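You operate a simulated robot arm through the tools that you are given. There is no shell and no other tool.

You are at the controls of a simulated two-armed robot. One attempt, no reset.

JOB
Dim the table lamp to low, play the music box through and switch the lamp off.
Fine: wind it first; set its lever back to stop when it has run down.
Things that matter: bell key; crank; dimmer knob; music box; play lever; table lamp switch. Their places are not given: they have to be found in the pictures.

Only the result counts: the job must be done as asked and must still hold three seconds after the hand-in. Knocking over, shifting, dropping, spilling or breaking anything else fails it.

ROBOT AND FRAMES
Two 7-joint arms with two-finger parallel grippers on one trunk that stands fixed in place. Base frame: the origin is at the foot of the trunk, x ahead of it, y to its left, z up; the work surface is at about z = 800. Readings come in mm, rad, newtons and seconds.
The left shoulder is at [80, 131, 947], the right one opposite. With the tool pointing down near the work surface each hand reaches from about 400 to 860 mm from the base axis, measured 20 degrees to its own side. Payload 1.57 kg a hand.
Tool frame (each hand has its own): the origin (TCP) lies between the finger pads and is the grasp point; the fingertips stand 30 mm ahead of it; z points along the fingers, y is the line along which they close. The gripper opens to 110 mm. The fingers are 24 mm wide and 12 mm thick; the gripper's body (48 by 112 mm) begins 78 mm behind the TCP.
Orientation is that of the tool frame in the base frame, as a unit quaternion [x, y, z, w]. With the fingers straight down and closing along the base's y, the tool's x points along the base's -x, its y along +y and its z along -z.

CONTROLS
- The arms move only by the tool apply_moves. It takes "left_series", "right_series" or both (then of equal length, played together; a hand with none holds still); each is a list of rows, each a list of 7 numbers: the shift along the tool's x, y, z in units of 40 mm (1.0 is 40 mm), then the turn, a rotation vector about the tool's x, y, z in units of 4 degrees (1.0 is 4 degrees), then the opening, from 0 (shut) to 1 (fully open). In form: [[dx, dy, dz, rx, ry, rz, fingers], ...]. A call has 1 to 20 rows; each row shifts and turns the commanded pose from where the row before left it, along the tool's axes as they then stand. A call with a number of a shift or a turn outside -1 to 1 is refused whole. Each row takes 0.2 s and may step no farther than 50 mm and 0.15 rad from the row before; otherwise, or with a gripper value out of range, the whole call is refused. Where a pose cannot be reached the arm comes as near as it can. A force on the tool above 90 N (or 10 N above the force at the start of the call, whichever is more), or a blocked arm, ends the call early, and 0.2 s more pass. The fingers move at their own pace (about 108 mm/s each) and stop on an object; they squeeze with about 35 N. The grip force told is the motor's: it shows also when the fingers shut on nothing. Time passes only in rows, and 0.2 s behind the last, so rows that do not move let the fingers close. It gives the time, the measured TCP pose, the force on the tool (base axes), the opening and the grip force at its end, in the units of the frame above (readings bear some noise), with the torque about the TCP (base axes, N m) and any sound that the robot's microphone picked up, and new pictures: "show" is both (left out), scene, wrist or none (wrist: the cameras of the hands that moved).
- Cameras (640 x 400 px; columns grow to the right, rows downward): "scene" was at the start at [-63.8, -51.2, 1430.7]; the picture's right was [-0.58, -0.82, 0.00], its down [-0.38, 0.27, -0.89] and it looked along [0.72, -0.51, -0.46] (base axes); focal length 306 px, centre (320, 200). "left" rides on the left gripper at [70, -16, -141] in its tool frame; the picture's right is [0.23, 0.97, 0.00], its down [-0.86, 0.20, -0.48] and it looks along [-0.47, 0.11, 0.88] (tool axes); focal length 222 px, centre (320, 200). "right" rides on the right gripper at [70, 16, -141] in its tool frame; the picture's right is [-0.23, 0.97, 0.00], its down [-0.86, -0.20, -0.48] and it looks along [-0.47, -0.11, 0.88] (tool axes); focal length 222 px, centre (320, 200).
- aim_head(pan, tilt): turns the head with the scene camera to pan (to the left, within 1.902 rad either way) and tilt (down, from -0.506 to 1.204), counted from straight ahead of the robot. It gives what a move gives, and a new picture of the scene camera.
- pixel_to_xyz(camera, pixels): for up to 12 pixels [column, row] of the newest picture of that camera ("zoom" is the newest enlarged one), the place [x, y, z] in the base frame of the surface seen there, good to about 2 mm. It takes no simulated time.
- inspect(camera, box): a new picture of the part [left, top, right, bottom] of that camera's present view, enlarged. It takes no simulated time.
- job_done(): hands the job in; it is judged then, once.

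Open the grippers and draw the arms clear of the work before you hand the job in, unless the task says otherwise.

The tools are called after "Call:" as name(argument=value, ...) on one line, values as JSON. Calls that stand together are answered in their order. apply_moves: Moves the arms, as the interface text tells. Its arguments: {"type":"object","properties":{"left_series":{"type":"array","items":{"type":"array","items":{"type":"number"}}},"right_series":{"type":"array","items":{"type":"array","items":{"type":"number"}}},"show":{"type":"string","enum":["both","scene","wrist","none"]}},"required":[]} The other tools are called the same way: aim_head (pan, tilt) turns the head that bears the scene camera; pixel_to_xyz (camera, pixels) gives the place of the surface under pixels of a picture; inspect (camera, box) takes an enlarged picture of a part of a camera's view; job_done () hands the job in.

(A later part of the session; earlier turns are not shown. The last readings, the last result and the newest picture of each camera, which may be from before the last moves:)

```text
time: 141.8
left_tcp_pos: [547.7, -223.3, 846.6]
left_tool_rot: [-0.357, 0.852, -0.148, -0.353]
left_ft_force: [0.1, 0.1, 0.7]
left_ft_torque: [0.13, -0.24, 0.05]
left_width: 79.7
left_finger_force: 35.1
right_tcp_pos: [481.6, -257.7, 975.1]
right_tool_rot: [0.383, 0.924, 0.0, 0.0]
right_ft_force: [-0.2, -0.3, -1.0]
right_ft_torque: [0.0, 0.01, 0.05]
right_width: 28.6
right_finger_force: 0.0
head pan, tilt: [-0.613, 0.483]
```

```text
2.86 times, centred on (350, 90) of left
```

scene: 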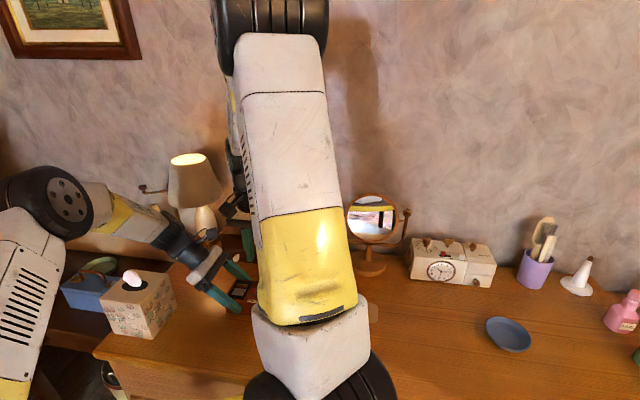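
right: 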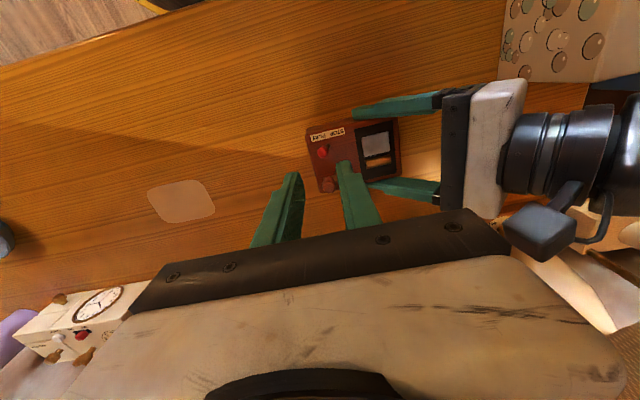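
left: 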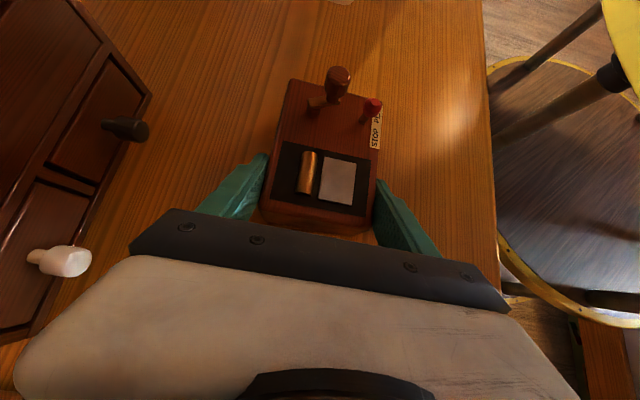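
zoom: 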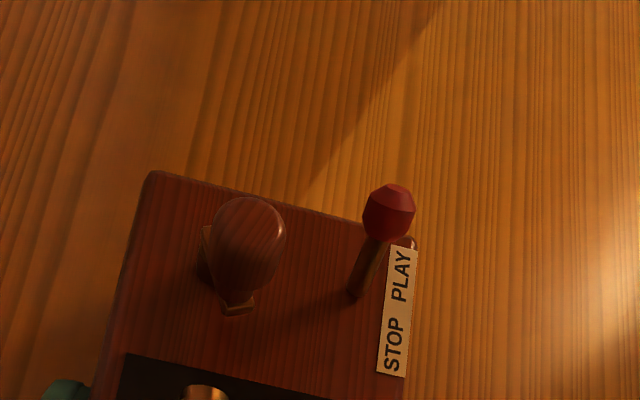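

The crank has unwound ≈215° in 15 s; about 13 s more to go. Continue waiting.

Call:
apply_moves(right_series=[[0, 0, 0, 0, 0, 0, 0.26], [0, 0, 0, 0, 0, 0, 0.26], [0, 0, 0, 0, 0, 0, 0.26], [0, 0, 0, 0, 0, 0, 0.26], [0, 0, 0, 0, 0, 0, 0.26], [0, 0, 0, 0, 0, 0, 0.26], [0, 0, 0, 0, 0, 0, 0.26], [0, 0, 0, 0, 0, 0, 0.26], [0, 0, 0, 0, 0, 0, 0.26], [0, 0, 0, 0, 0, 0, 0.26], [0, 0, 0, 0, 0, 0, 0.26], [0, 0, 0, 0, 0, 0, 0.26], [0, 0, 0, 0, 0, 0, 0.26], [0, 0, 0, 0, 0, 0, 0.26], [0, 0, 0, 0, 0, 0, 0.26], [0, 0, 0, 0, 0, 0, 0.26], [0, 0, 0, 0, 0, 0, 0.26], [0, 0, 0, 0, 0, 0, 0.26], [0, 0, 0, 0, 0, 0, 0.26], [0, 0, 0, 0, 0, 0, 0.26]], show="none")

Call:
apply_moves(right_series=[[0, 0, 0, 0, 0, 0, 0.26], [0, 0, 0, 0, 0, 0, 0.26], [0, 0, 0, 0, 0, 0, 0.26], [0, 0, 0, 0, 0, 0, 0.26], [0, 0, 0, 0, 0, 0, 0.26], [0, 0, 0, 0, 0, 0, 0.26], [0, 0, 0, 0, 0, 0, 0.26], [0, 0, 0, 0, 0, 0, 0.26], [0, 0, 0, 0, 0, 0, 0.26], [0, 0, 0, 0, 0, 0, 0.26], [0, 0, 0, 0, 0, 0, 0.26], [0, 0, 0, 0, 0, 0, 0.26], [0, 0, 0, 0, 0, 0, 0.26], [0, 0, 0, 0, 0, 0, 0.26], [0, 0, 0, 0, 0, 0, 0.26], [0, 0, 0, 0, 0, 0, 0.26], [0, 0, 0, 0, 0, 0, 0.26], [0, 0, 0, 0, 0, 0, 0.26], [0, 0, 0, 0, 0, 0, 0.26], [0, 0, 0, 0, 0, 0, 0.26]], show="none")

Call:
inspect(camera="left", box=[250, 20, 450, 160])

```text
time: 146.0
left_tcp_pos: [548.2, -222.2, 845.6]
left_tool_rot: [-0.357, 0.852, -0.148, -0.353]
left_ft_force: [-0.5, -0.2, 0.3]
left_ft_torque: [0.08, -0.18, 0.02]
left_width: 79.6
left_finger_force: 34.9
right_tcp_pos: [483.0, -258.1, 974.8]
right_tool_rot: [0.383, 0.924, 0.0, 0.0]
right_ft_force: [-0.2, -0.1, -0.2]
right_ft_torque: [0.01, 0.01, -0.02]
right_width: 28.6
right_finger_force: 0.2
head pan, tilt: [-0.613, 0.483]
```

```text
time: 150.2
left_tcp_pos: [548.2, -222.8, 846.1]
left_tool_rot: [-0.357, 0.852, -0.147, -0.353]
left_ft_force: [-0.8, -0.4, 0.1]
left_ft_torque: [0.07, -0.19, -0.01]
left_width: 79.9
left_finger_force: 35.1
right_tcp_pos: [482.7, -257.7, 975.0]
right_tool_rot: [0.383, 0.924, 0.0, 0.0]
right_ft_force: [-0.4, 0.6, 0.6]
right_ft_torque: [-0.03, 0.01, 0.01]
right_width: 28.8
right_finger_force: 0.1
head pan, tilt: [-0.613, 0.483]
```

```text
2.86 times, centred on (350, 90) of left
```

zoom: 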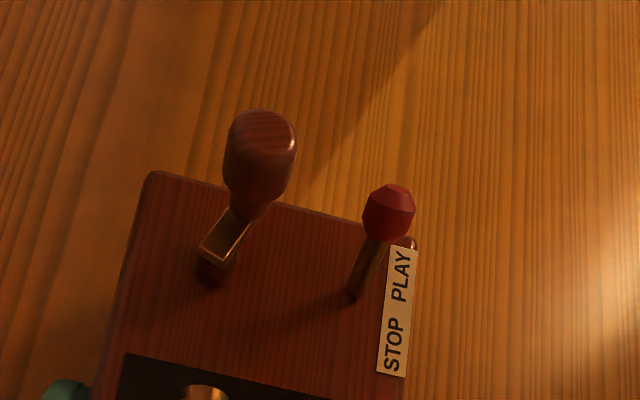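

The crank has nearly returned to its starting angle. Wait on until it stops moving.

Call:
apply_moves(right_series=[[0, 0, 0, 0, 0, 0, 0.26], [0, 0, 0, 0, 0, 0, 0.26], [0, 0, 0, 0, 0, 0, 0.26], [0, 0, 0, 0, 0, 0, 0.26], [0, 0, 0, 0, 0, 0, 0.26], [0, 0, 0, 0, 0, 0, 0.26], [0, 0, 0, 0, 0, 0, 0.26], [0, 0, 0, 0, 0, 0, 0.26], [0, 0, 0, 0, 0, 0, 0.26], [0, 0, 0, 0, 0, 0, 0.26], [0, 0, 0, 0, 0, 0, 0.26], [0, 0, 0, 0, 0, 0, 0.26], [0, 0, 0, 0, 0, 0, 0.26], [0, 0, 0, 0, 0, 0, 0.26], [0, 0, 0, 0, 0, 0, 0.26], [0, 0, 0, 0, 0, 0, 0.26], [0, 0, 0, 0, 0, 0, 0.26], [0, 0, 0, 0, 0, 0, 0.26], [0, 0, 0, 0, 0, 0, 0.26], [0, 0, 0, 0, 0, 0, 0.26]], show="none")

Call:
inspect(camera="left", box=[250, 20, 450, 160])

Call:
apply_moves(right_series=[[0, 0, 0, 0, 0, 0, 0.26], [0, 0, 0, 0, 0, 0, 0.26], [0, 0, 0, 0, 0, 0, 0.26], [0, 0, 0, 0, 0, 0, 0.26], [0, 0, 0, 0, 0, 0, 0.26], [0, 0, 0, 0, 0, 0, 0.26], [0, 0, 0, 0, 0, 0, 0.26], [0, 0, 0, 0, 0, 0, 0.26], [0, 0, 0, 0, 0, 0, 0.26], [0, 0, 0, 0, 0, 0, 0.26]], show="none")

Call:
inspect(camera="left", box=[250, 20, 450, 160])

```text
time: 154.4
left_tcp_pos: [547.9, -221.9, 846.0]
left_tool_rot: [-0.358, 0.852, -0.148, -0.353]
left_ft_force: [-1.4, -0.4, -0.1]
left_ft_torque: [0.07, -0.18, 0.03]
left_width: 79.8
left_finger_force: 35.1
right_tcp_pos: [481.6, -256.7, 975.5]
right_tool_rot: [0.383, 0.924, 0.0, 0.0]
right_ft_force: [-0.6, 0.1, -0.3]
right_ft_torque: [-0.01, 0.02, -0.02]
right_width: 28.5
right_finger_force: 0.1
head pan, tilt: [-0.613, 0.483]
```

```text
2.86 times, centred on (350, 90) of left
```

zoom: 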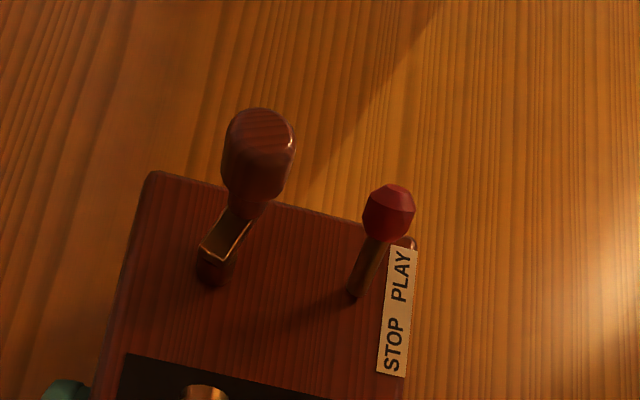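

```text
time: 156.6
left_tcp_pos: [548.9, -223.3, 846.8]
left_tool_rot: [-0.358, 0.852, -0.148, -0.353]
left_ft_force: [-0.6, -0.4, 0.3]
left_ft_torque: [0.07, -0.16, 0.02]
left_width: 79.6
left_finger_force: 35.3
right_tcp_pos: [482.7, -257.0, 974.1]
right_tool_rot: [0.383, 0.924, 0.0, 0.0]
right_ft_force: [-0.1, 0.8, 0.3]
right_ft_torque: [0.0, 0.01, 0.02]
right_width: 28.6
right_finger_force: 0.0
head pan, tilt: [-0.613, 0.483]
```

```text
2.86 times, centred on (350, 90) of left
```

zoom: 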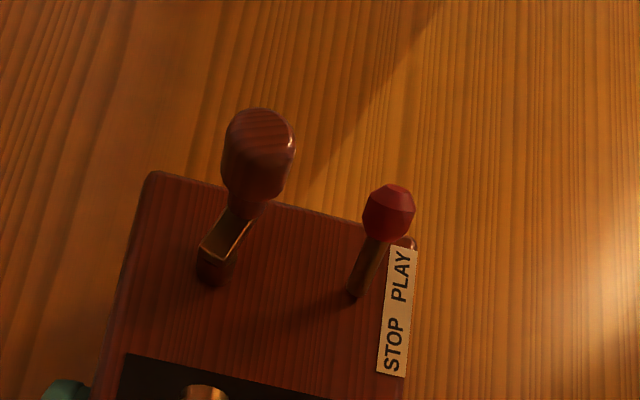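

The crank has stopped turning (same picture at 150, 154 and 157 s): the box has run down. Lower the right hand around the lever knob and push it back to STOP (tool +y).

Call:
apply_moves(right_series=[[0, 0, 0.7, 0, 0, 0, 0.26], [0, 0, 0.7, 0, 0, 0, 0.26], [0, 0, 0.55, 0, 0, 0, 0.26], [0, 0.105, 0, 0, 0, 0, 0.26], [0, 0.105, 0, 0, 0, 0, 0.26], [0, 0.105, 0, 0, 0, 0, 0.26], [0, 0.105, 0, 0, 0, 0, 0.26], [0, 0.105, 0, 0, 0, 0, 0.26], [0, 0.105, 0, 0, 0, 0, 0.26]], show="wrist")

Call:
inspect(camera="right", box=[240, 100, 400, 210])

Call:
inspect(camera="left", box=[250, 20, 450, 160])

```text
time: 158.6
left_tcp_pos: [548.2, -222.9, 845.6]
left_tool_rot: [-0.356, 0.852, -0.147, -0.353]
left_ft_force: [-0.9, 0.9, 0.6]
left_ft_torque: [0.15, -0.19, 0.05]
left_width: 79.7
left_finger_force: 35.2
right_tcp_pos: [499.6, -240.4, 898.7]
right_tool_rot: [0.383, 0.924, 0.0, 0.0]
right_ft_force: [0.6, -0.8, 0.8]
right_ft_torque: [0.0, -0.01, -0.01]
right_width: 28.9
right_finger_force: 0.1
head pan, tilt: [-0.613, 0.483]
```

right: 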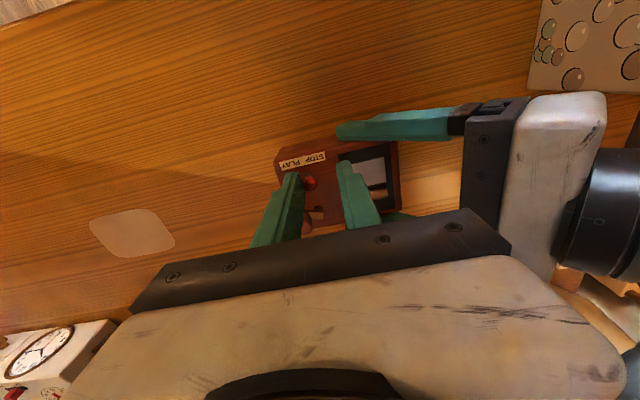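

```text
3.64 times, centred on (320, 155) of right
```

zoom: 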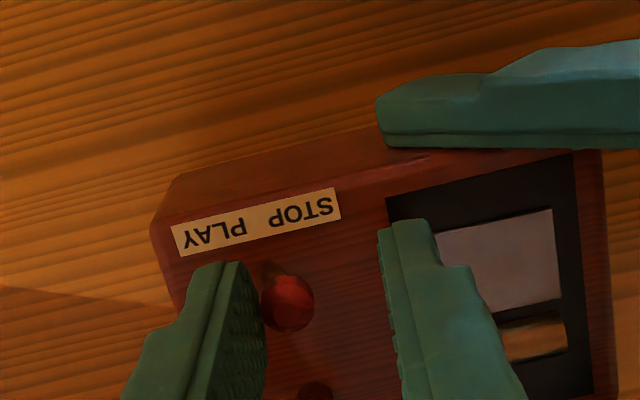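

```text
2.86 times, centred on (350, 90) of left
```

zoom: 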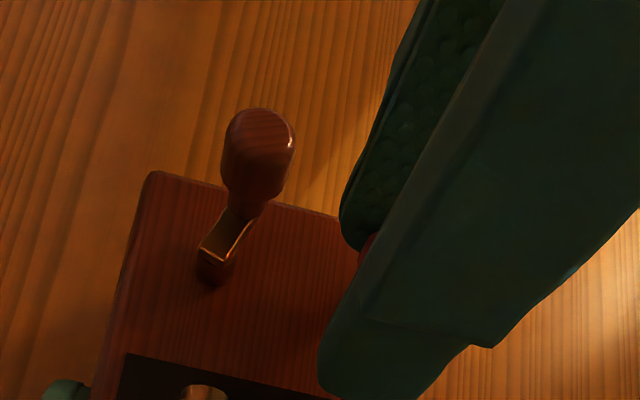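

Measure the knob's position now to see whether it is fully at STOP.

Call:
inspect(camera="right", box=[285, 150, 345, 210])

```text
6.67 times, centred on (315, 180) of right
```

zoom: 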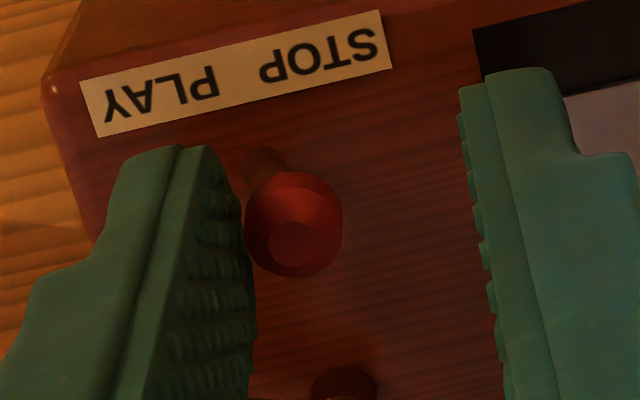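

Call:
pixel_to_xyz(camera="zoom", pixels=[[292, 235], [247, 225], [340, 225], [262, 160], [292, 275], [290, 180]])

```text
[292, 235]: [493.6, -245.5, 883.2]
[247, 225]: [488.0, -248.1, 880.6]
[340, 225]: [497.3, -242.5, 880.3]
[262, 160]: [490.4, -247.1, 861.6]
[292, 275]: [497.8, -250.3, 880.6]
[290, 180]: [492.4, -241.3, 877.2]
```

Knob is within ≈1 mm of its original STOP position. Push 3 mm more to seat it fully, watching the force.

Call:
apply_moves(right_series=[[0, 0.04, 0, 0, 0, 0, 0.26], [0, 0.04, 0, 0, 0, 0, 0.26], [0, 0, 0, 0, 0, 0, 0.26]], show="wrist")

Call:
inspect(camera="right", box=[285, 150, 345, 210])

```text
time: 159.4
left_tcp_pos: [549.1, -223.1, 845.9]
left_tool_rot: [-0.357, 0.852, -0.148, -0.353]
left_ft_force: [1.4, 1.8, 0.6]
left_ft_torque: [0.09, -0.03, -0.02]
left_width: 79.5
left_finger_force: 35.3
right_tcp_pos: [502.0, -238.4, 896.3]
right_tool_rot: [0.383, 0.924, 0.0, 0.0]
right_ft_force: [-2.7, -1.8, 0.2]
right_ft_torque: [-0.04, 0.08, -0.02]
right_width: 31.5
right_finger_force: 1.3
head pan, tilt: [-0.613, 0.483]
```

right: 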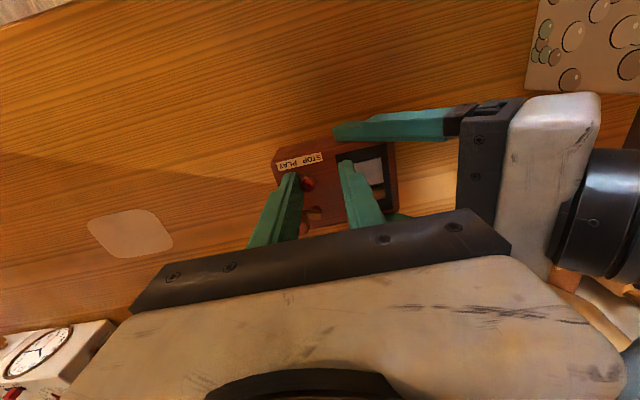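

```text
6.67 times, centred on (315, 180) of right
```

zoom: 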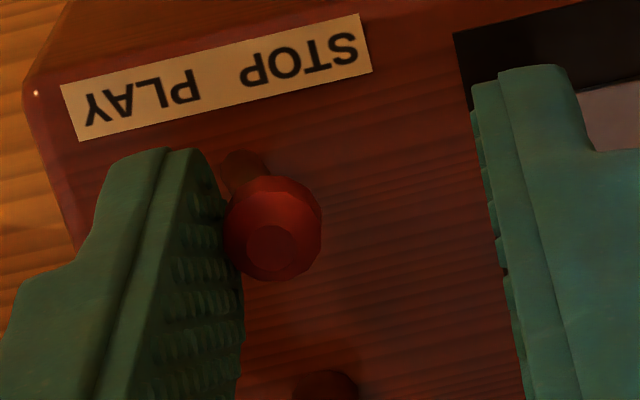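

Lever is seated at STOP (≈3 N against its end). Back off and lift the right hand, while the left hand opens, withdraws along its axis and swings away to the left.

Call:
apply_moves(right_series=[[0, -0.15, 0, 0, 0, 0, 0.3], [0, 0, -0.6, 0, 0, 0, 0.3], [0, 0, -0.9, 0, 0, 0, 0.3], [0, 0, -0.9, 0, 0, 0, 0.3], [0, 0, 0, 0, 0, 0, 0], [0, 0, 0, 0, 0, 0, 0]], left_series=[[0, 0, 0, 0, 0, 0, 0.5], [0, 0, 0, 0, 0, 0, 0.5], [0, 0, 0, 0, 0, 0, 0.5], [0, 0, 0, 0, 0, 0, 0.5], [0, 0, 0, 0, 0, 0, 1], [0, 0, 0, 0, 0, 0, 1]], show="wrist")

Call:
inspect(camera="left", box=[200, 40, 440, 230])

```text
time: 160.8
left_tcp_pos: [548.5, -222.8, 846.5]
left_tool_rot: [-0.357, 0.852, -0.148, -0.353]
left_ft_force: [0.1, 0.7, 0.4]
left_ft_torque: [0.0, 0.01, 0.01]
left_width: 109.9
left_finger_force: 0.1
right_tcp_pos: [499.0, -241.4, 993.7]
right_tool_rot: [0.384, 0.924, 0.0, -0.001]
right_ft_force: [-0.2, 1.3, -0.2]
right_ft_torque: [-0.02, -0.01, 0.03]
right_width: 0.1
right_finger_force: 21.7
head pan, tilt: [-0.613, 0.483]
```

right: 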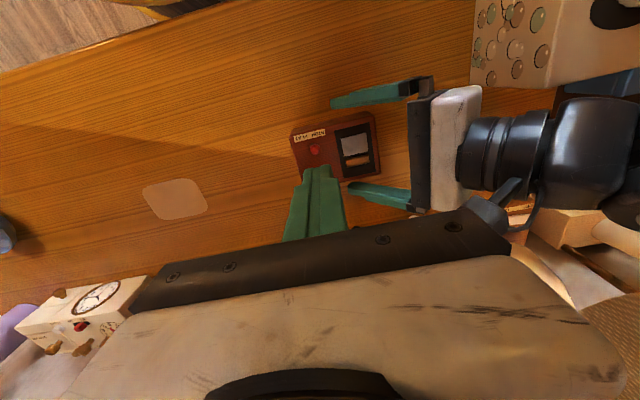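
left: 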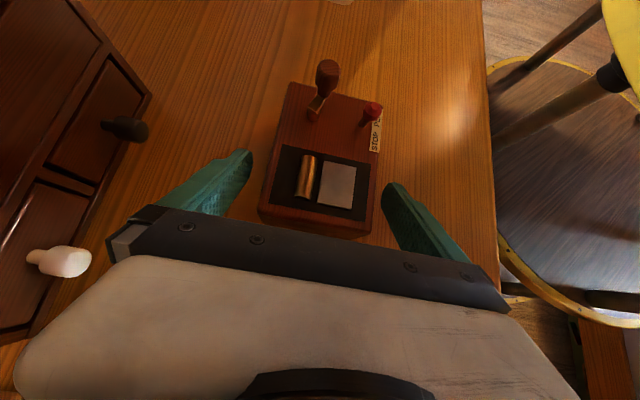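

```text
2.11 times, centred on (320, 135) of left
```

zoom: 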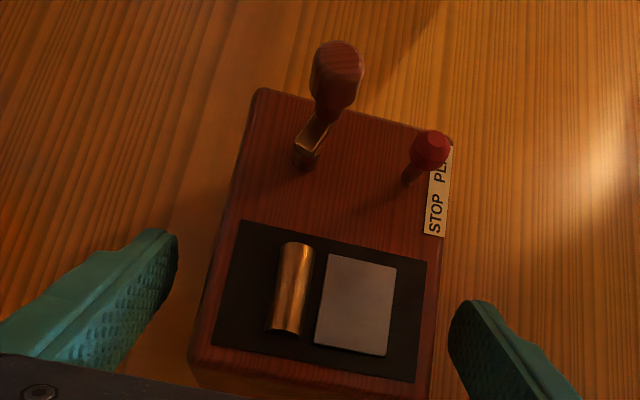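

Box released, lever at STOP. Check the box's pose against the original before leaving.

Call:
pixel_to_xyz(camera="zoom", pixels=[[256, 92], [450, 138], [190, 355], [430, 395], [432, 150], [335, 60], [245, 222], [420, 380]])

```text
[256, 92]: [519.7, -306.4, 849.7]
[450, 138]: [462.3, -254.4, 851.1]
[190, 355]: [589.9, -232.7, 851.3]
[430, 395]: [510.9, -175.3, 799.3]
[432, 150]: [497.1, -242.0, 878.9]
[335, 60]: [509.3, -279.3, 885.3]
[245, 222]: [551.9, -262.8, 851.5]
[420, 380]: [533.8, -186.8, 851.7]
```

Cross-check with the right camera, which I used for the original measurement.

Call:
inspect(camera="right", box=[280, 100, 390, 190])

```text
4.44 times, centred on (335, 145) of right
```

zoom: 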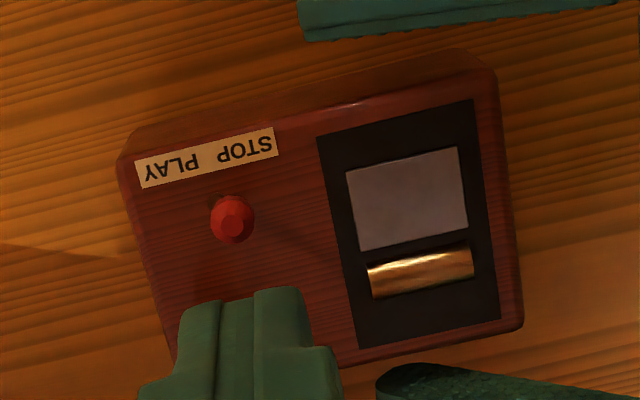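

Call:
pixel_to_xyz(camera="zoom", pixels=[[125, 165], [518, 325], [492, 78], [233, 222], [137, 165], [275, 130], [275, 155], [145, 187]])

```text
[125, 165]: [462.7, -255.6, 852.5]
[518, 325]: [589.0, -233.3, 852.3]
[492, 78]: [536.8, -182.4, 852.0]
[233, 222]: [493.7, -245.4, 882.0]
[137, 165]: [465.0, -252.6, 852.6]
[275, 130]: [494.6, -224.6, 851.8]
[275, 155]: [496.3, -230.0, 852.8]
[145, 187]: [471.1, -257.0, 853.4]
```

The box is only ≈4.7 mm off its original place; I regrip briefly and shift it back by (-2.4,-4.0), then withdraw the left hand to the left, while tilting the right hand forward 40° in place.

Call:
apply_moves(left_series=[[0, 0, 0, 0, 0, 0, 0.75], [0, 0, 0, 0, 0, 0, 0.55], [0, 0, 0, 0, 0, 0, 0.5], [0.04, -0.0135, 0.04, 0, 0, 0, 0.5], [0.04, -0.0135, 0.04, 0, 0, 0, 0.5], [0, 0, 0, 0, 0, 0, 0.5], [0, 0, 0, 0, 0, 0, 1], [0, 0, 0, 0, 0, 0, 1], [0, 0, -1, 0, 0, 0, 1], [0, 0, -1, 0, 0, 0, 1], [0, 0, -1, 0, 0, 0, 1], [-0.25, 0.702, -0.755, 0, 0, 0, 1], [-0.25, 0.702, -0.755, 0, 0, 0, 1], [-0.25, 0.702, -0.755, 0, 0, 0, 1], [-0.25, 0.702, -0.755, 0, 0, 0, 1], [-0.25, 0.702, -0.755, 0, 0, 0, 1], [-0.25, 0.702, -0.755, 0, 0, 0, 0.5], [-0.25, 0.702, -0.755, 0, 0, 0, 0.5]], right_series=[[0, 0, 0, 0, 0, 0, 0], [0, 0, 0, 0, 0, 0, 0], [0, 0, 0, 0, 0, 0, 0], [0, 0, 0, 0, 0, 0, 0], [0, 0, 0, 0, 0, 0, 0], [0, 0, 0, 0, 0, 0, 0], [0, 0, 0, 0, 0, 0, 0], [0, 0, 0, 0, 0, 0, 0], [0, 0, 0, 0, -1, 0, 0], [0, 0, 0, 0, -1, 0, 0], [0, 0, 0, 0, -1, 0, 0], [0, 0, 0, 0, -1, 0, 0], [0, 0, 0, 0, -1, 0, 0], [0, 0, 0, 0, -1, 0, 0], [0, 0, 0, 0, -1, 0, 0], [0, 0, 0, 0, -1, 0, 0], [0, 0, 0, 0, -1, 0, 0], [0, 0, 0, 0, -1, 0, 0]], show="both")

```text
time: 164.6
left_tcp_pos: [605.3, 115.1, 1030.4]
left_tool_rot: [-0.356, 0.853, -0.147, -0.353]
left_ft_force: [0.1, -0.1, -0.4]
left_ft_torque: [-0.01, 0.01, -0.06]
left_width: 54.7
left_finger_force: 0.0
right_tcp_pos: [498.0, -243.0, 993.5]
right_tool_rot: [0.36, 0.868, -0.132, 0.317]
right_ft_force: [0.6, -0.9, -0.8]
right_ft_torque: [0.01, -0.02, 0.01]
right_width: 0.0
right_finger_force: 21.1
head pan, tilt: [-0.613, 0.483]
```

scene: 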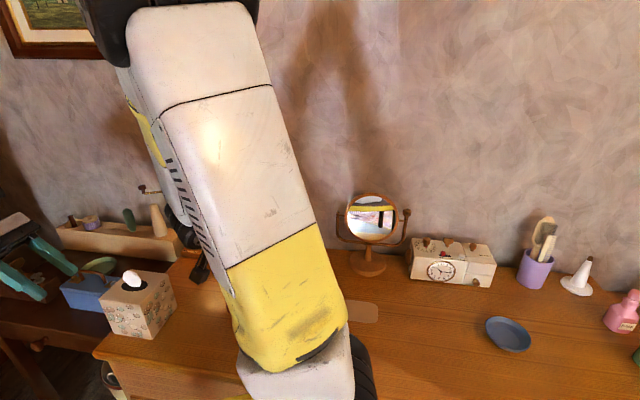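
right: 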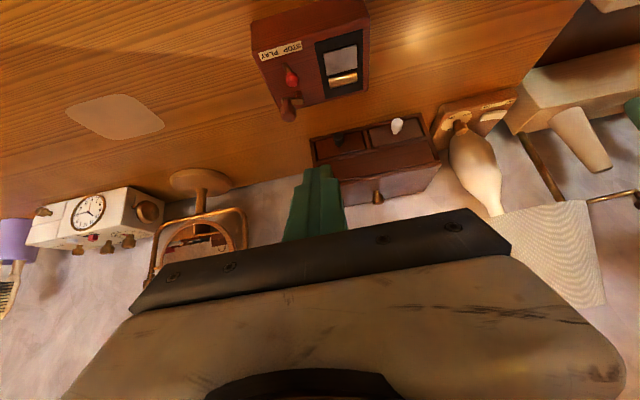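
left: 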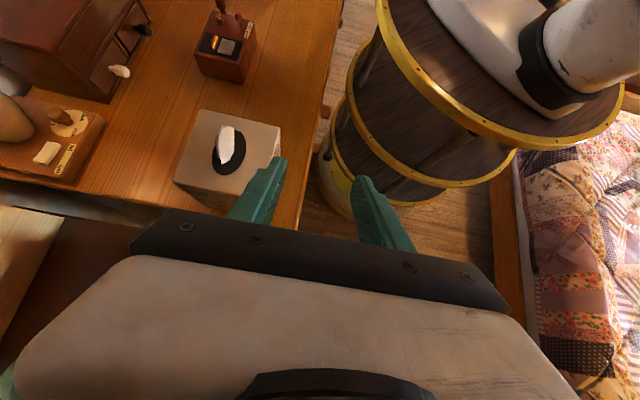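

Both hands are clear. Use the left camera's view of the lamp base (60,140) and the music box to measure the rocker and recheck the box.

Call:
inspect(camera="left", box=[0, 80, 120, 190])

```text
3.64 times, centred on (60, 135) of left
```

zoom: 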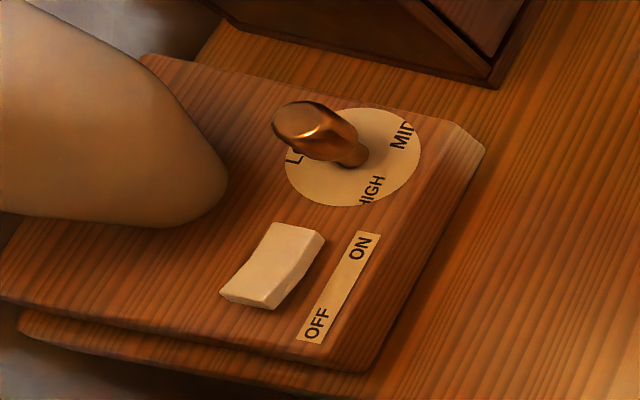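

Measure rocker corners and surface heights here.

Call:
pixel_to_xyz(camera="zoom", pixels=[[228, 290], [268, 300], [248, 280], [262, 258], [285, 240], [315, 240], [280, 230], [245, 292], [300, 255], [320, 325], [362, 245], [255, 268]])

```text
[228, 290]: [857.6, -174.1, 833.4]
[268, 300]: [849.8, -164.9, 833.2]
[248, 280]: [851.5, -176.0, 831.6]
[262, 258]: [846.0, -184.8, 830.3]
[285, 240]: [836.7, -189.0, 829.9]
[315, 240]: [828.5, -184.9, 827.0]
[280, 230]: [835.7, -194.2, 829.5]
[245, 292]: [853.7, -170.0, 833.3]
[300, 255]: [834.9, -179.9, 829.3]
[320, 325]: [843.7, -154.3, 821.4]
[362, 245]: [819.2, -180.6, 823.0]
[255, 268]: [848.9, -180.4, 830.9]
```

The OFF end (853.5,-169.7) is raised at z 833, ON end at 829.5. Move the right hand (closed fingers, tilted 40°) to the pre-press point in front of the rocker.

Call:
apply_moves(right_series=[[-0.172, 0.841, 0.4475, 0, 0, 0, 0], [-0.172, 0.841, 0.4475, 0, 0, 0, 0], [-0.172, 0.841, 0.4475, 0, 0, 0, 0], [-0.172, 0.841, 0.4475, 0, 0, 0, 0], [-0.172, 0.841, 0.4475, 0, 0, 0, 0], [-0.172, 0.841, 0.4475, 0, 0, 0, 0], [-0.172, 0.841, 0.4475, 0, 0, 0, 0], [-0.172, 0.841, 0.4475, 0, 0, 0, 0], [-0.172, 0.841, 0.4475, 0, 0, 0, 0], [0, 0, 0, 0, 0, 0, 0]], show="both")

Call:
inspect(camera="right", box=[260, 100, 400, 210])

Call:
inspect(camera="left", box=[0, 40, 160, 200])

```text
time: 166.8
left_tcp_pos: [605.3, 115.1, 1030.2]
left_tool_rot: [-0.357, 0.852, -0.148, -0.353]
left_ft_force: [-0.1, 0.2, 0.0]
left_ft_torque: [-0.02, 0.01, 0.01]
left_width: 55.0
left_finger_force: 0.1
right_tcp_pos: [819.2, -135.7, 909.0]
right_tool_rot: [0.359, 0.868, -0.131, 0.316]
right_ft_force: [0.1, -0.1, 0.6]
right_ft_torque: [0.02, 0.0, 0.03]
right_width: 0.0
right_finger_force: 21.2
head pan, tilt: [-0.613, 0.483]
```

scene: 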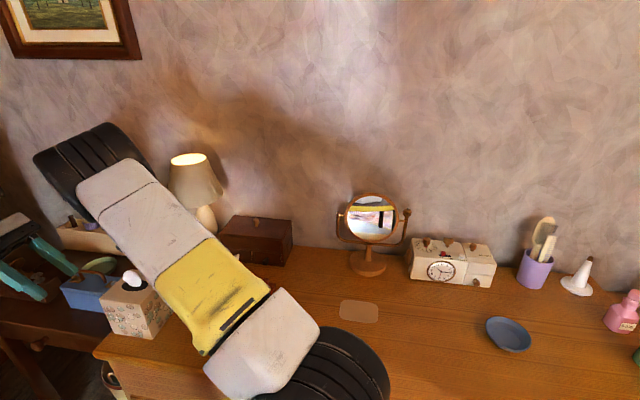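
right: 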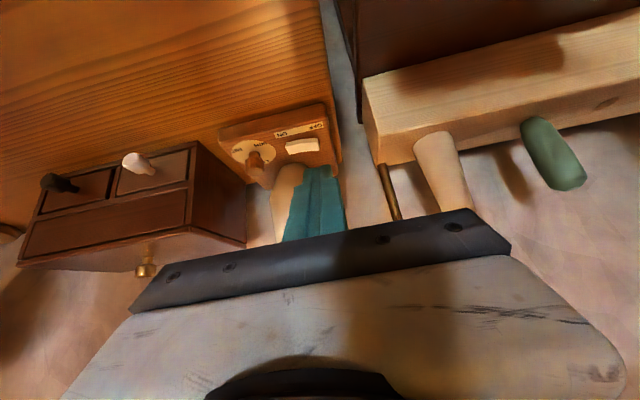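

```text
3.64 times, centred on (330, 155) of right
```

zoom: 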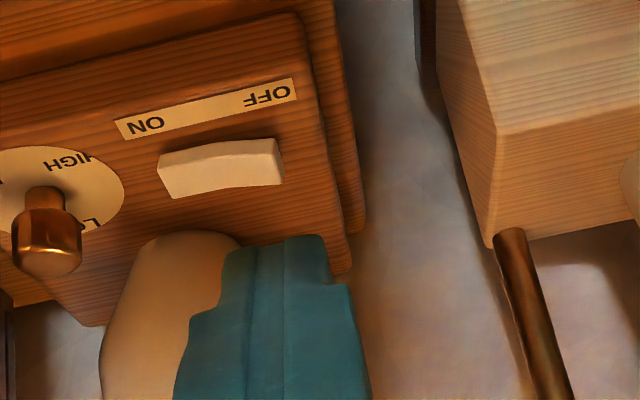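

```text
2.50 times, centred on (80, 120) of left
```

zoom: 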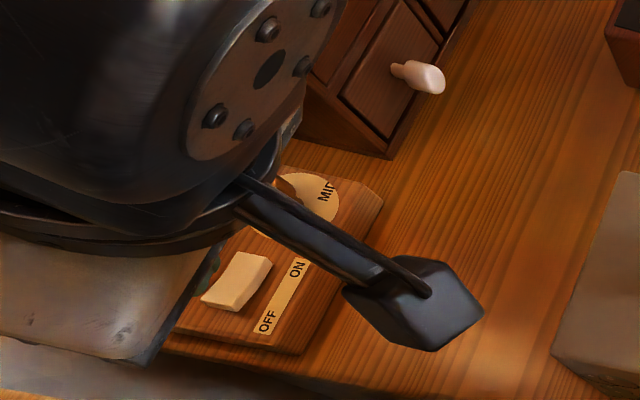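

The fingertip lines up with the OFF end. Advance 48 mm along the tool axis, then check.

Call:
apply_moves(right_series=[[0, 0, 0.6, 0, 0, 0, 0], [0, 0, 0.6, 0, 0, 0, 0], [0, 0, 0, 0, 0, 0, 0]], show="wrist")

Call:
inspect(camera="right", box=[260, 100, 400, 210])

Call:
inspect(camera="left", box=[0, 80, 120, 190])

```text
time: 167.6
left_tcp_pos: [605.1, 114.9, 1031.2]
left_tool_rot: [-0.358, 0.852, -0.148, -0.352]
left_ft_force: [0.3, 0.0, -0.3]
left_ft_torque: [0.01, -0.02, 0.01]
left_width: 55.1
left_finger_force: 0.0
right_tcp_pos: [840.7, -157.2, 872.0]
right_tool_rot: [0.36, 0.868, -0.131, 0.316]
right_ft_force: [0.2, 0.1, 0.7]
right_ft_torque: [-0.01, -0.04, -0.02]
right_width: 0.3
right_finger_force: 21.0
head pan, tilt: [-0.613, 0.483]
```

right: 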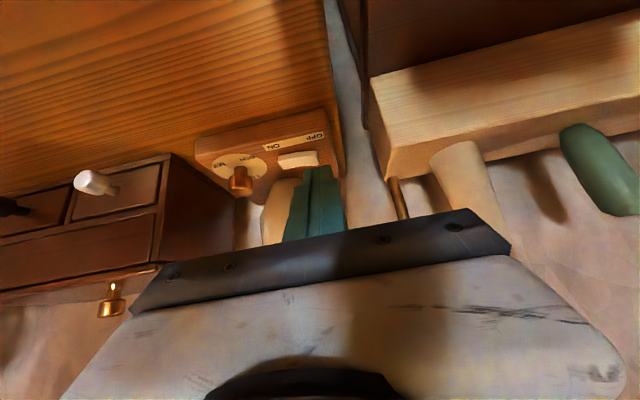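

```text
3.64 times, centred on (330, 155) of right
```

zoom: 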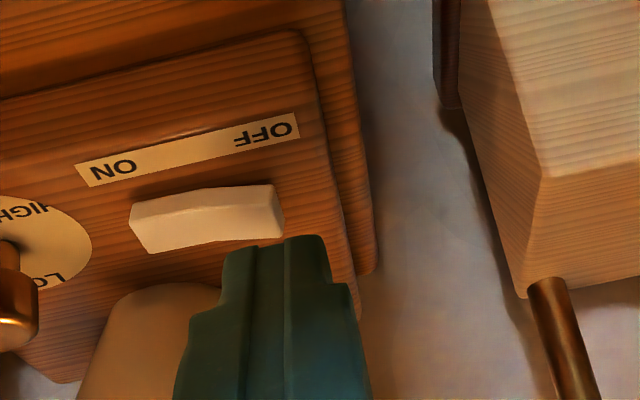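

```text
3.64 times, centred on (60, 135) of left
```

zoom: 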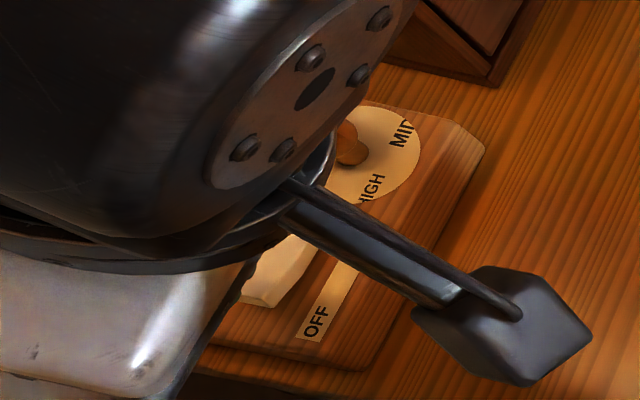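

The tip covers the OFF half only. Continue in small steps until contact.

Call:
apply_moves(right_series=[[0, 0, 0.1, 0, 0, 0, 0], [0, 0, 0.1, 0, 0, 0, 0], [0, 0, 0.1, 0, 0, 0, 0], [0, 0, 0, 0, 0, 0, 0]], show="wrist")

Call:
inspect(camera="right", box=[260, 100, 400, 210])

```text
time: 168.6
left_tcp_pos: [605.5, 115.1, 1030.5]
left_tool_rot: [-0.358, 0.852, -0.149, -0.353]
left_ft_force: [0.4, 0.4, 0.2]
left_ft_torque: [0.02, -0.01, 0.0]
left_width: 55.1
left_finger_force: 0.0
right_tcp_pos: [846.4, -162.8, 863.5]
right_tool_rot: [0.36, 0.868, -0.131, 0.316]
right_ft_force: [1.2, 0.5, 0.2]
right_ft_torque: [-0.02, -0.02, 0.02]
right_width: 0.0
right_finger_force: 21.0
head pan, tilt: [-0.613, 0.483]
```

right: 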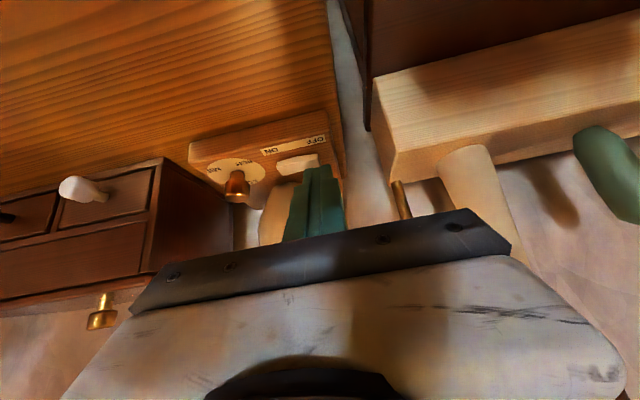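

```text
3.64 times, centred on (330, 155) of right
```

zoom: 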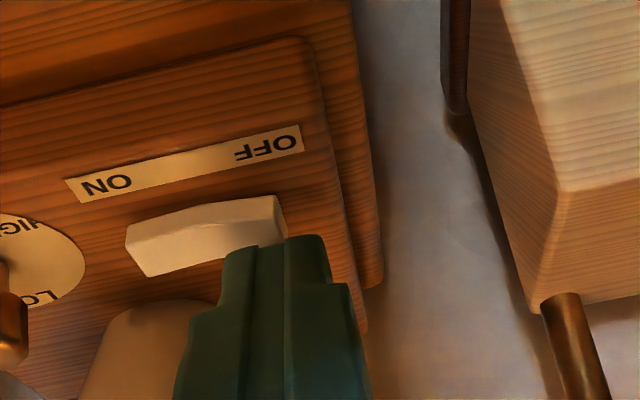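

No contact yet at predicted height. Press straight down in 1.5 mm steps, 6 mm in total, and watch force.

Call:
apply_moves(right_series=[[0.0241, 0, 0.0287, 0, 0, 0, 0], [0.0241, 0, 0.0287, 0, 0, 0, 0], [0.0241, 0, 0.0287, 0, 0, 0, 0], [0.0241, 0, 0.0287, 0, 0, 0, 0]], show="both")

Call:
inspect(camera="right", box=[260, 100, 400, 210])

```text
time: 169.6
left_tcp_pos: [603.9, 115.9, 1031.3]
left_tool_rot: [-0.356, 0.853, -0.147, -0.352]
left_ft_force: [-0.7, -0.1, -0.2]
left_ft_torque: [0.04, -0.02, -0.03]
left_width: 54.7
left_finger_force: 0.0
right_tcp_pos: [846.1, -163.1, 861.1]
right_tool_rot: [0.36, 0.867, -0.132, 0.319]
right_ft_force: [-13.5, 2.3, 29.1]
right_ft_torque: [-0.36, 0.39, -0.22]
right_width: 0.0
right_finger_force: 21.5
head pan, tilt: [-0.613, 0.483]
heard: click
```

scene: 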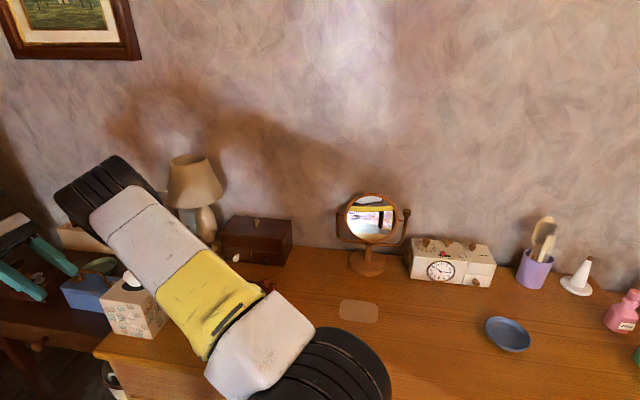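
right: 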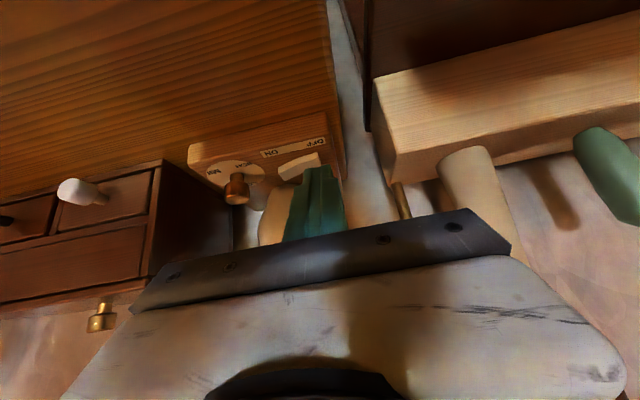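

```text
3.64 times, centred on (330, 155) of right
```

zoom: 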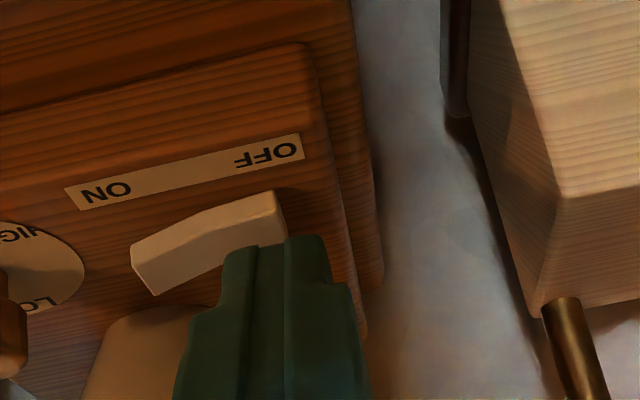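

"Click" heard and the lamp went dark: it is switched off. Release the rocker, and back the right hand out the same way it came in.

Call:
apply_moves(right_series=[[-0.0964, 0, -0.1148, 0, 0, 0, 0], [0, 0, -0.5, 0, 0, 0, 0], [0, 0, -1, 0, 0, 0, 0], [0.172, -0.841, -0.4475, 0, 0, 0, 0.3], [0.172, -0.841, -0.4475, 0, 0, 0, 0.3], [0.172, -0.841, -0.4475, 0, 0, 0, 0.3], [0.172, -0.841, -0.4475, 0, 0, 0, 0.3], [0.172, -0.841, -0.4475, 0, 0, 0, 0.3], [0.172, -0.841, -0.4475, 0, 0, 0, 0.3], [0.172, -0.841, -0.4475, 0, 0, 0, 0.3], [0.172, -0.841, -0.4475, 0, 0, 0, 0.3], [0.172, -0.841, -0.4475, 0, 0, 0, 0.3]], show="both")

Call:
inspect(camera="left", box=[0, 80, 120, 190])

Call:
inspect(camera="left", box=[180, 0, 280, 90])

```text
time: 172.2
left_tcp_pos: [605.4, 115.9, 1030.2]
left_tool_rot: [-0.357, 0.852, -0.148, -0.353]
left_ft_force: [0.2, 0.0, 0.1]
left_ft_torque: [-0.03, 0.05, 0.01]
left_width: 55.2
left_finger_force: 0.0
right_tcp_pos: [495.6, -241.8, 993.6]
right_tool_rot: [0.359, 0.868, -0.131, 0.316]
right_ft_force: [1.5, 1.2, -0.6]
right_ft_torque: [-0.04, 0.01, -0.02]
right_width: 33.1
right_finger_force: 0.0
head pan, tilt: [-0.613, 0.483]
```

scene: 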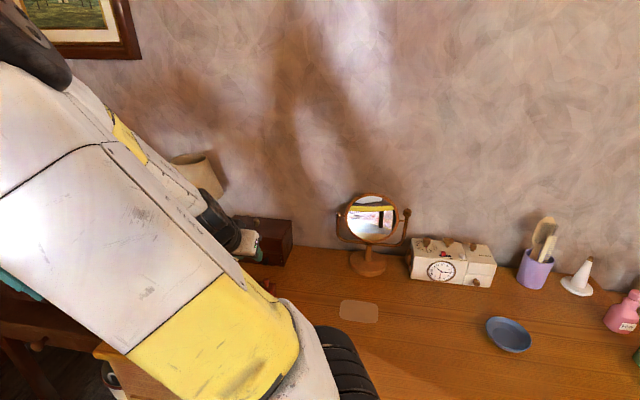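
right: 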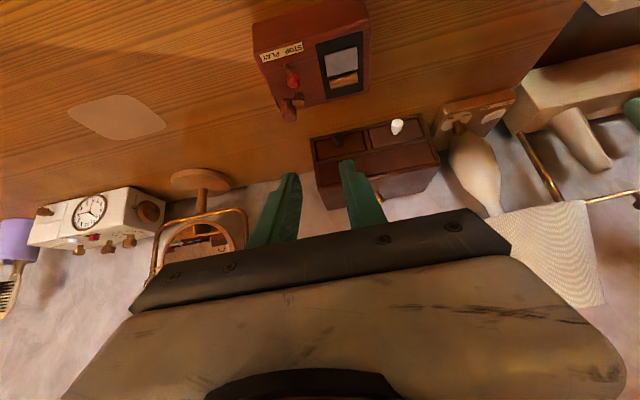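

```text
3.64 times, centred on (60, 135) of left
```

zoom: 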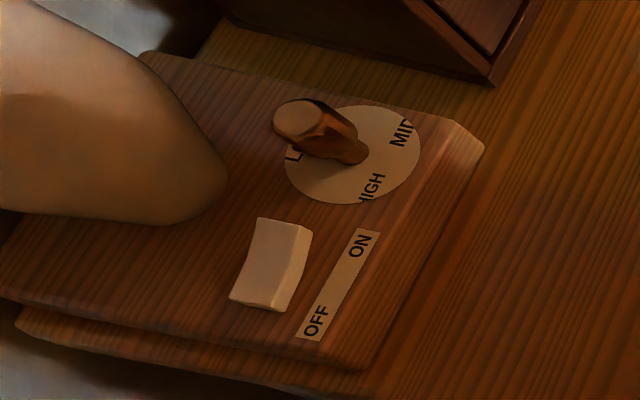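

```text
4.44 times, centred on (230, 45) of left
```

zoom: 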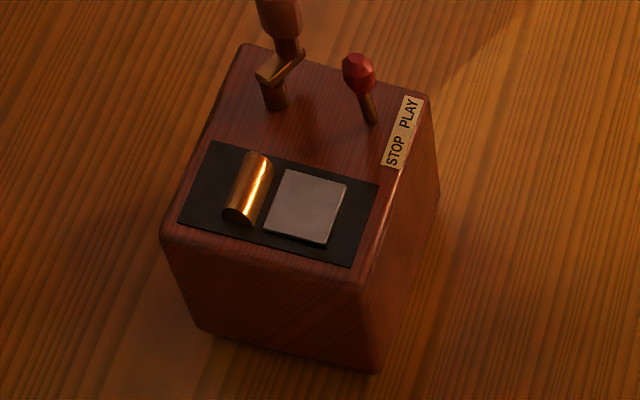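

Lamp off, rocker flipped, lever at STOP. Park the right arm back at its starting area (up, right, levelled).

Call:
apply_moves(right_series=[[-0.842, -0.6625, -0.109, 0, 0, 0, 1], [-0.842, -0.6625, -0.109, 0, 0, 0, 1], [-0.842, -0.6625, -0.109, 0, 0, 0, 1], [-0.842, -0.6625, -0.109, 0, 0, 0, 1], [-0.842, -0.6625, -0.109, 0, 0, 0, 1], [-0.842, -0.6625, -0.109, 0, 0, 0, 1], [0, 0, 0, 0, 1, 0, 1], [0, 0, 0, 0, 1, 0, 1], [0, 0, 0, 0, 1, 0, 1], [0, 0, 0, 0, 1, 0, 1], [0, 0, 0, 0, 1, 0, 1], [0, 0, 0, 0, 1, 0, 1], [0, 0, 0, 0, 1, 0, 1], [0, 0, 0, 0, 1, 0, 1], [0, 0, 0, 0, 1, 0, 1], [0, 0, 0, 0, 1, 0, 1]], show="both")

Call:
inspect(camera="scene", box=[215, 265, 285, 325])

Call:
inspect(camera="right", box=[220, 0, 400, 120])

```text
time: 175.6
left_tcp_pos: [605.3, 115.9, 1030.3]
left_tool_rot: [-0.357, 0.852, -0.148, -0.353]
left_ft_force: [-0.1, -0.6, 0.7]
left_ft_torque: [-0.01, -0.04, 0.0]
left_width: 55.1
left_finger_force: 0.1
right_tcp_pos: [482.8, -450.7, 1143.0]
right_tool_rot: [0.383, 0.924, 0.0, -0.001]
right_ft_force: [0.1, 0.3, 0.0]
right_ft_torque: [-0.03, -0.01, -0.01]
right_width: 109.8
right_finger_force: 0.1
head pan, tilt: [-0.613, 0.483]
```

scene: 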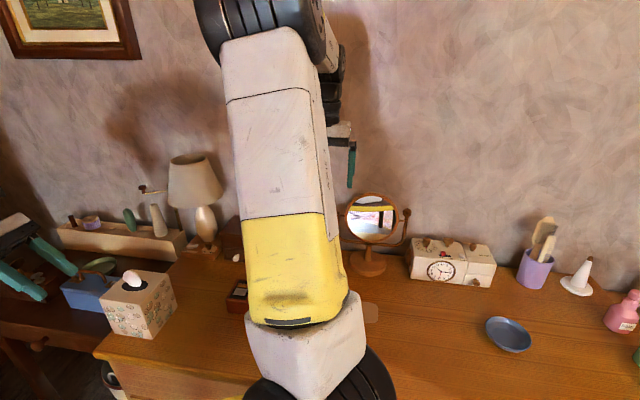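
right: 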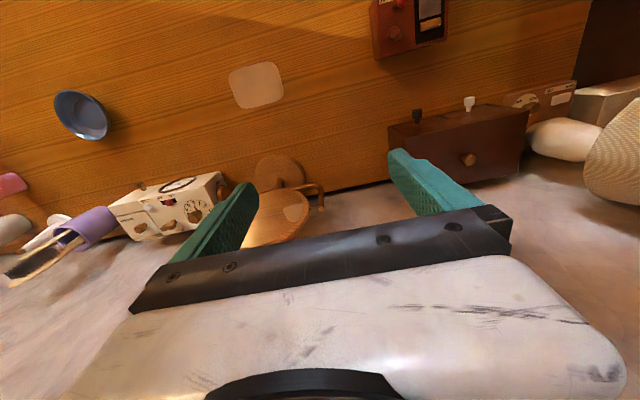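

```text
6.67 times, centred on (250, 295) of scene
```

zoom: 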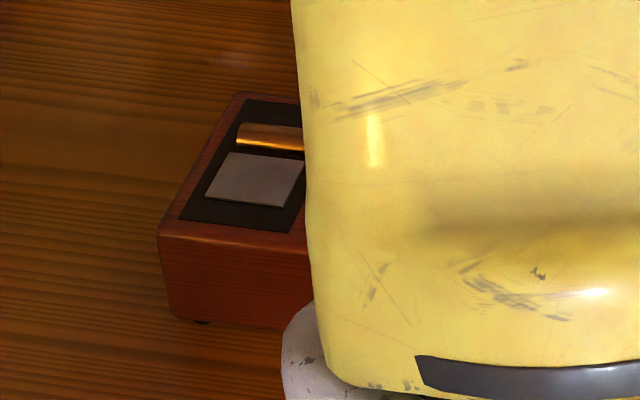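

```text
3.33 times, centred on (310, 60) of right
```

zoom: 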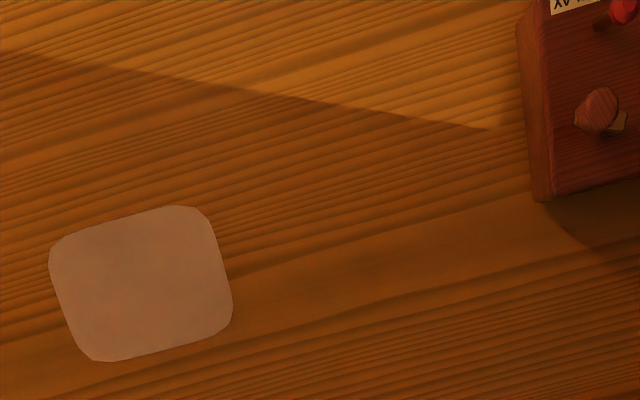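

The box sits at its original place in the scene view. Take a closer look at the lever and crank from the right camera for a final check.

Call:
inspect(camera="right", box=[360, 0, 460, 65])

```text
6.15 times, centred on (410, 32) of right
```

zoom: 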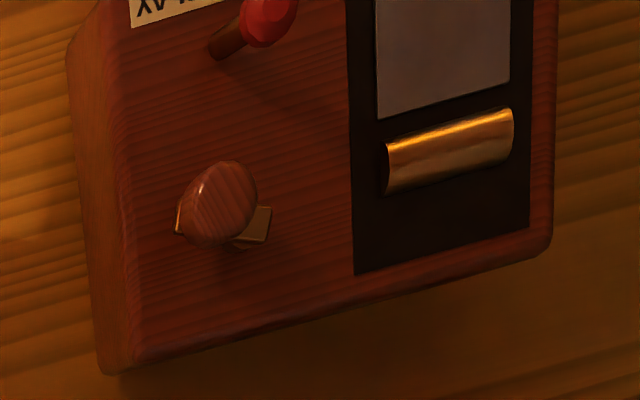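

Measure arm ends, handle and lever.

Call:
pixel_to_xyz(camera="zoom", pixels=[[180, 230], [260, 230], [268, 212], [218, 200], [265, 20], [218, 50], [130, 355], [545, 245]])

```text
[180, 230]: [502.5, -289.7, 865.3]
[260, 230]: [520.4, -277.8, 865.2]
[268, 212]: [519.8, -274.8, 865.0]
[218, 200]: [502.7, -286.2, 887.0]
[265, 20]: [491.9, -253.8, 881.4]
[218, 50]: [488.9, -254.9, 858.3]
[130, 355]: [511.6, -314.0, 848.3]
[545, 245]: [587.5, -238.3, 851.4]
```

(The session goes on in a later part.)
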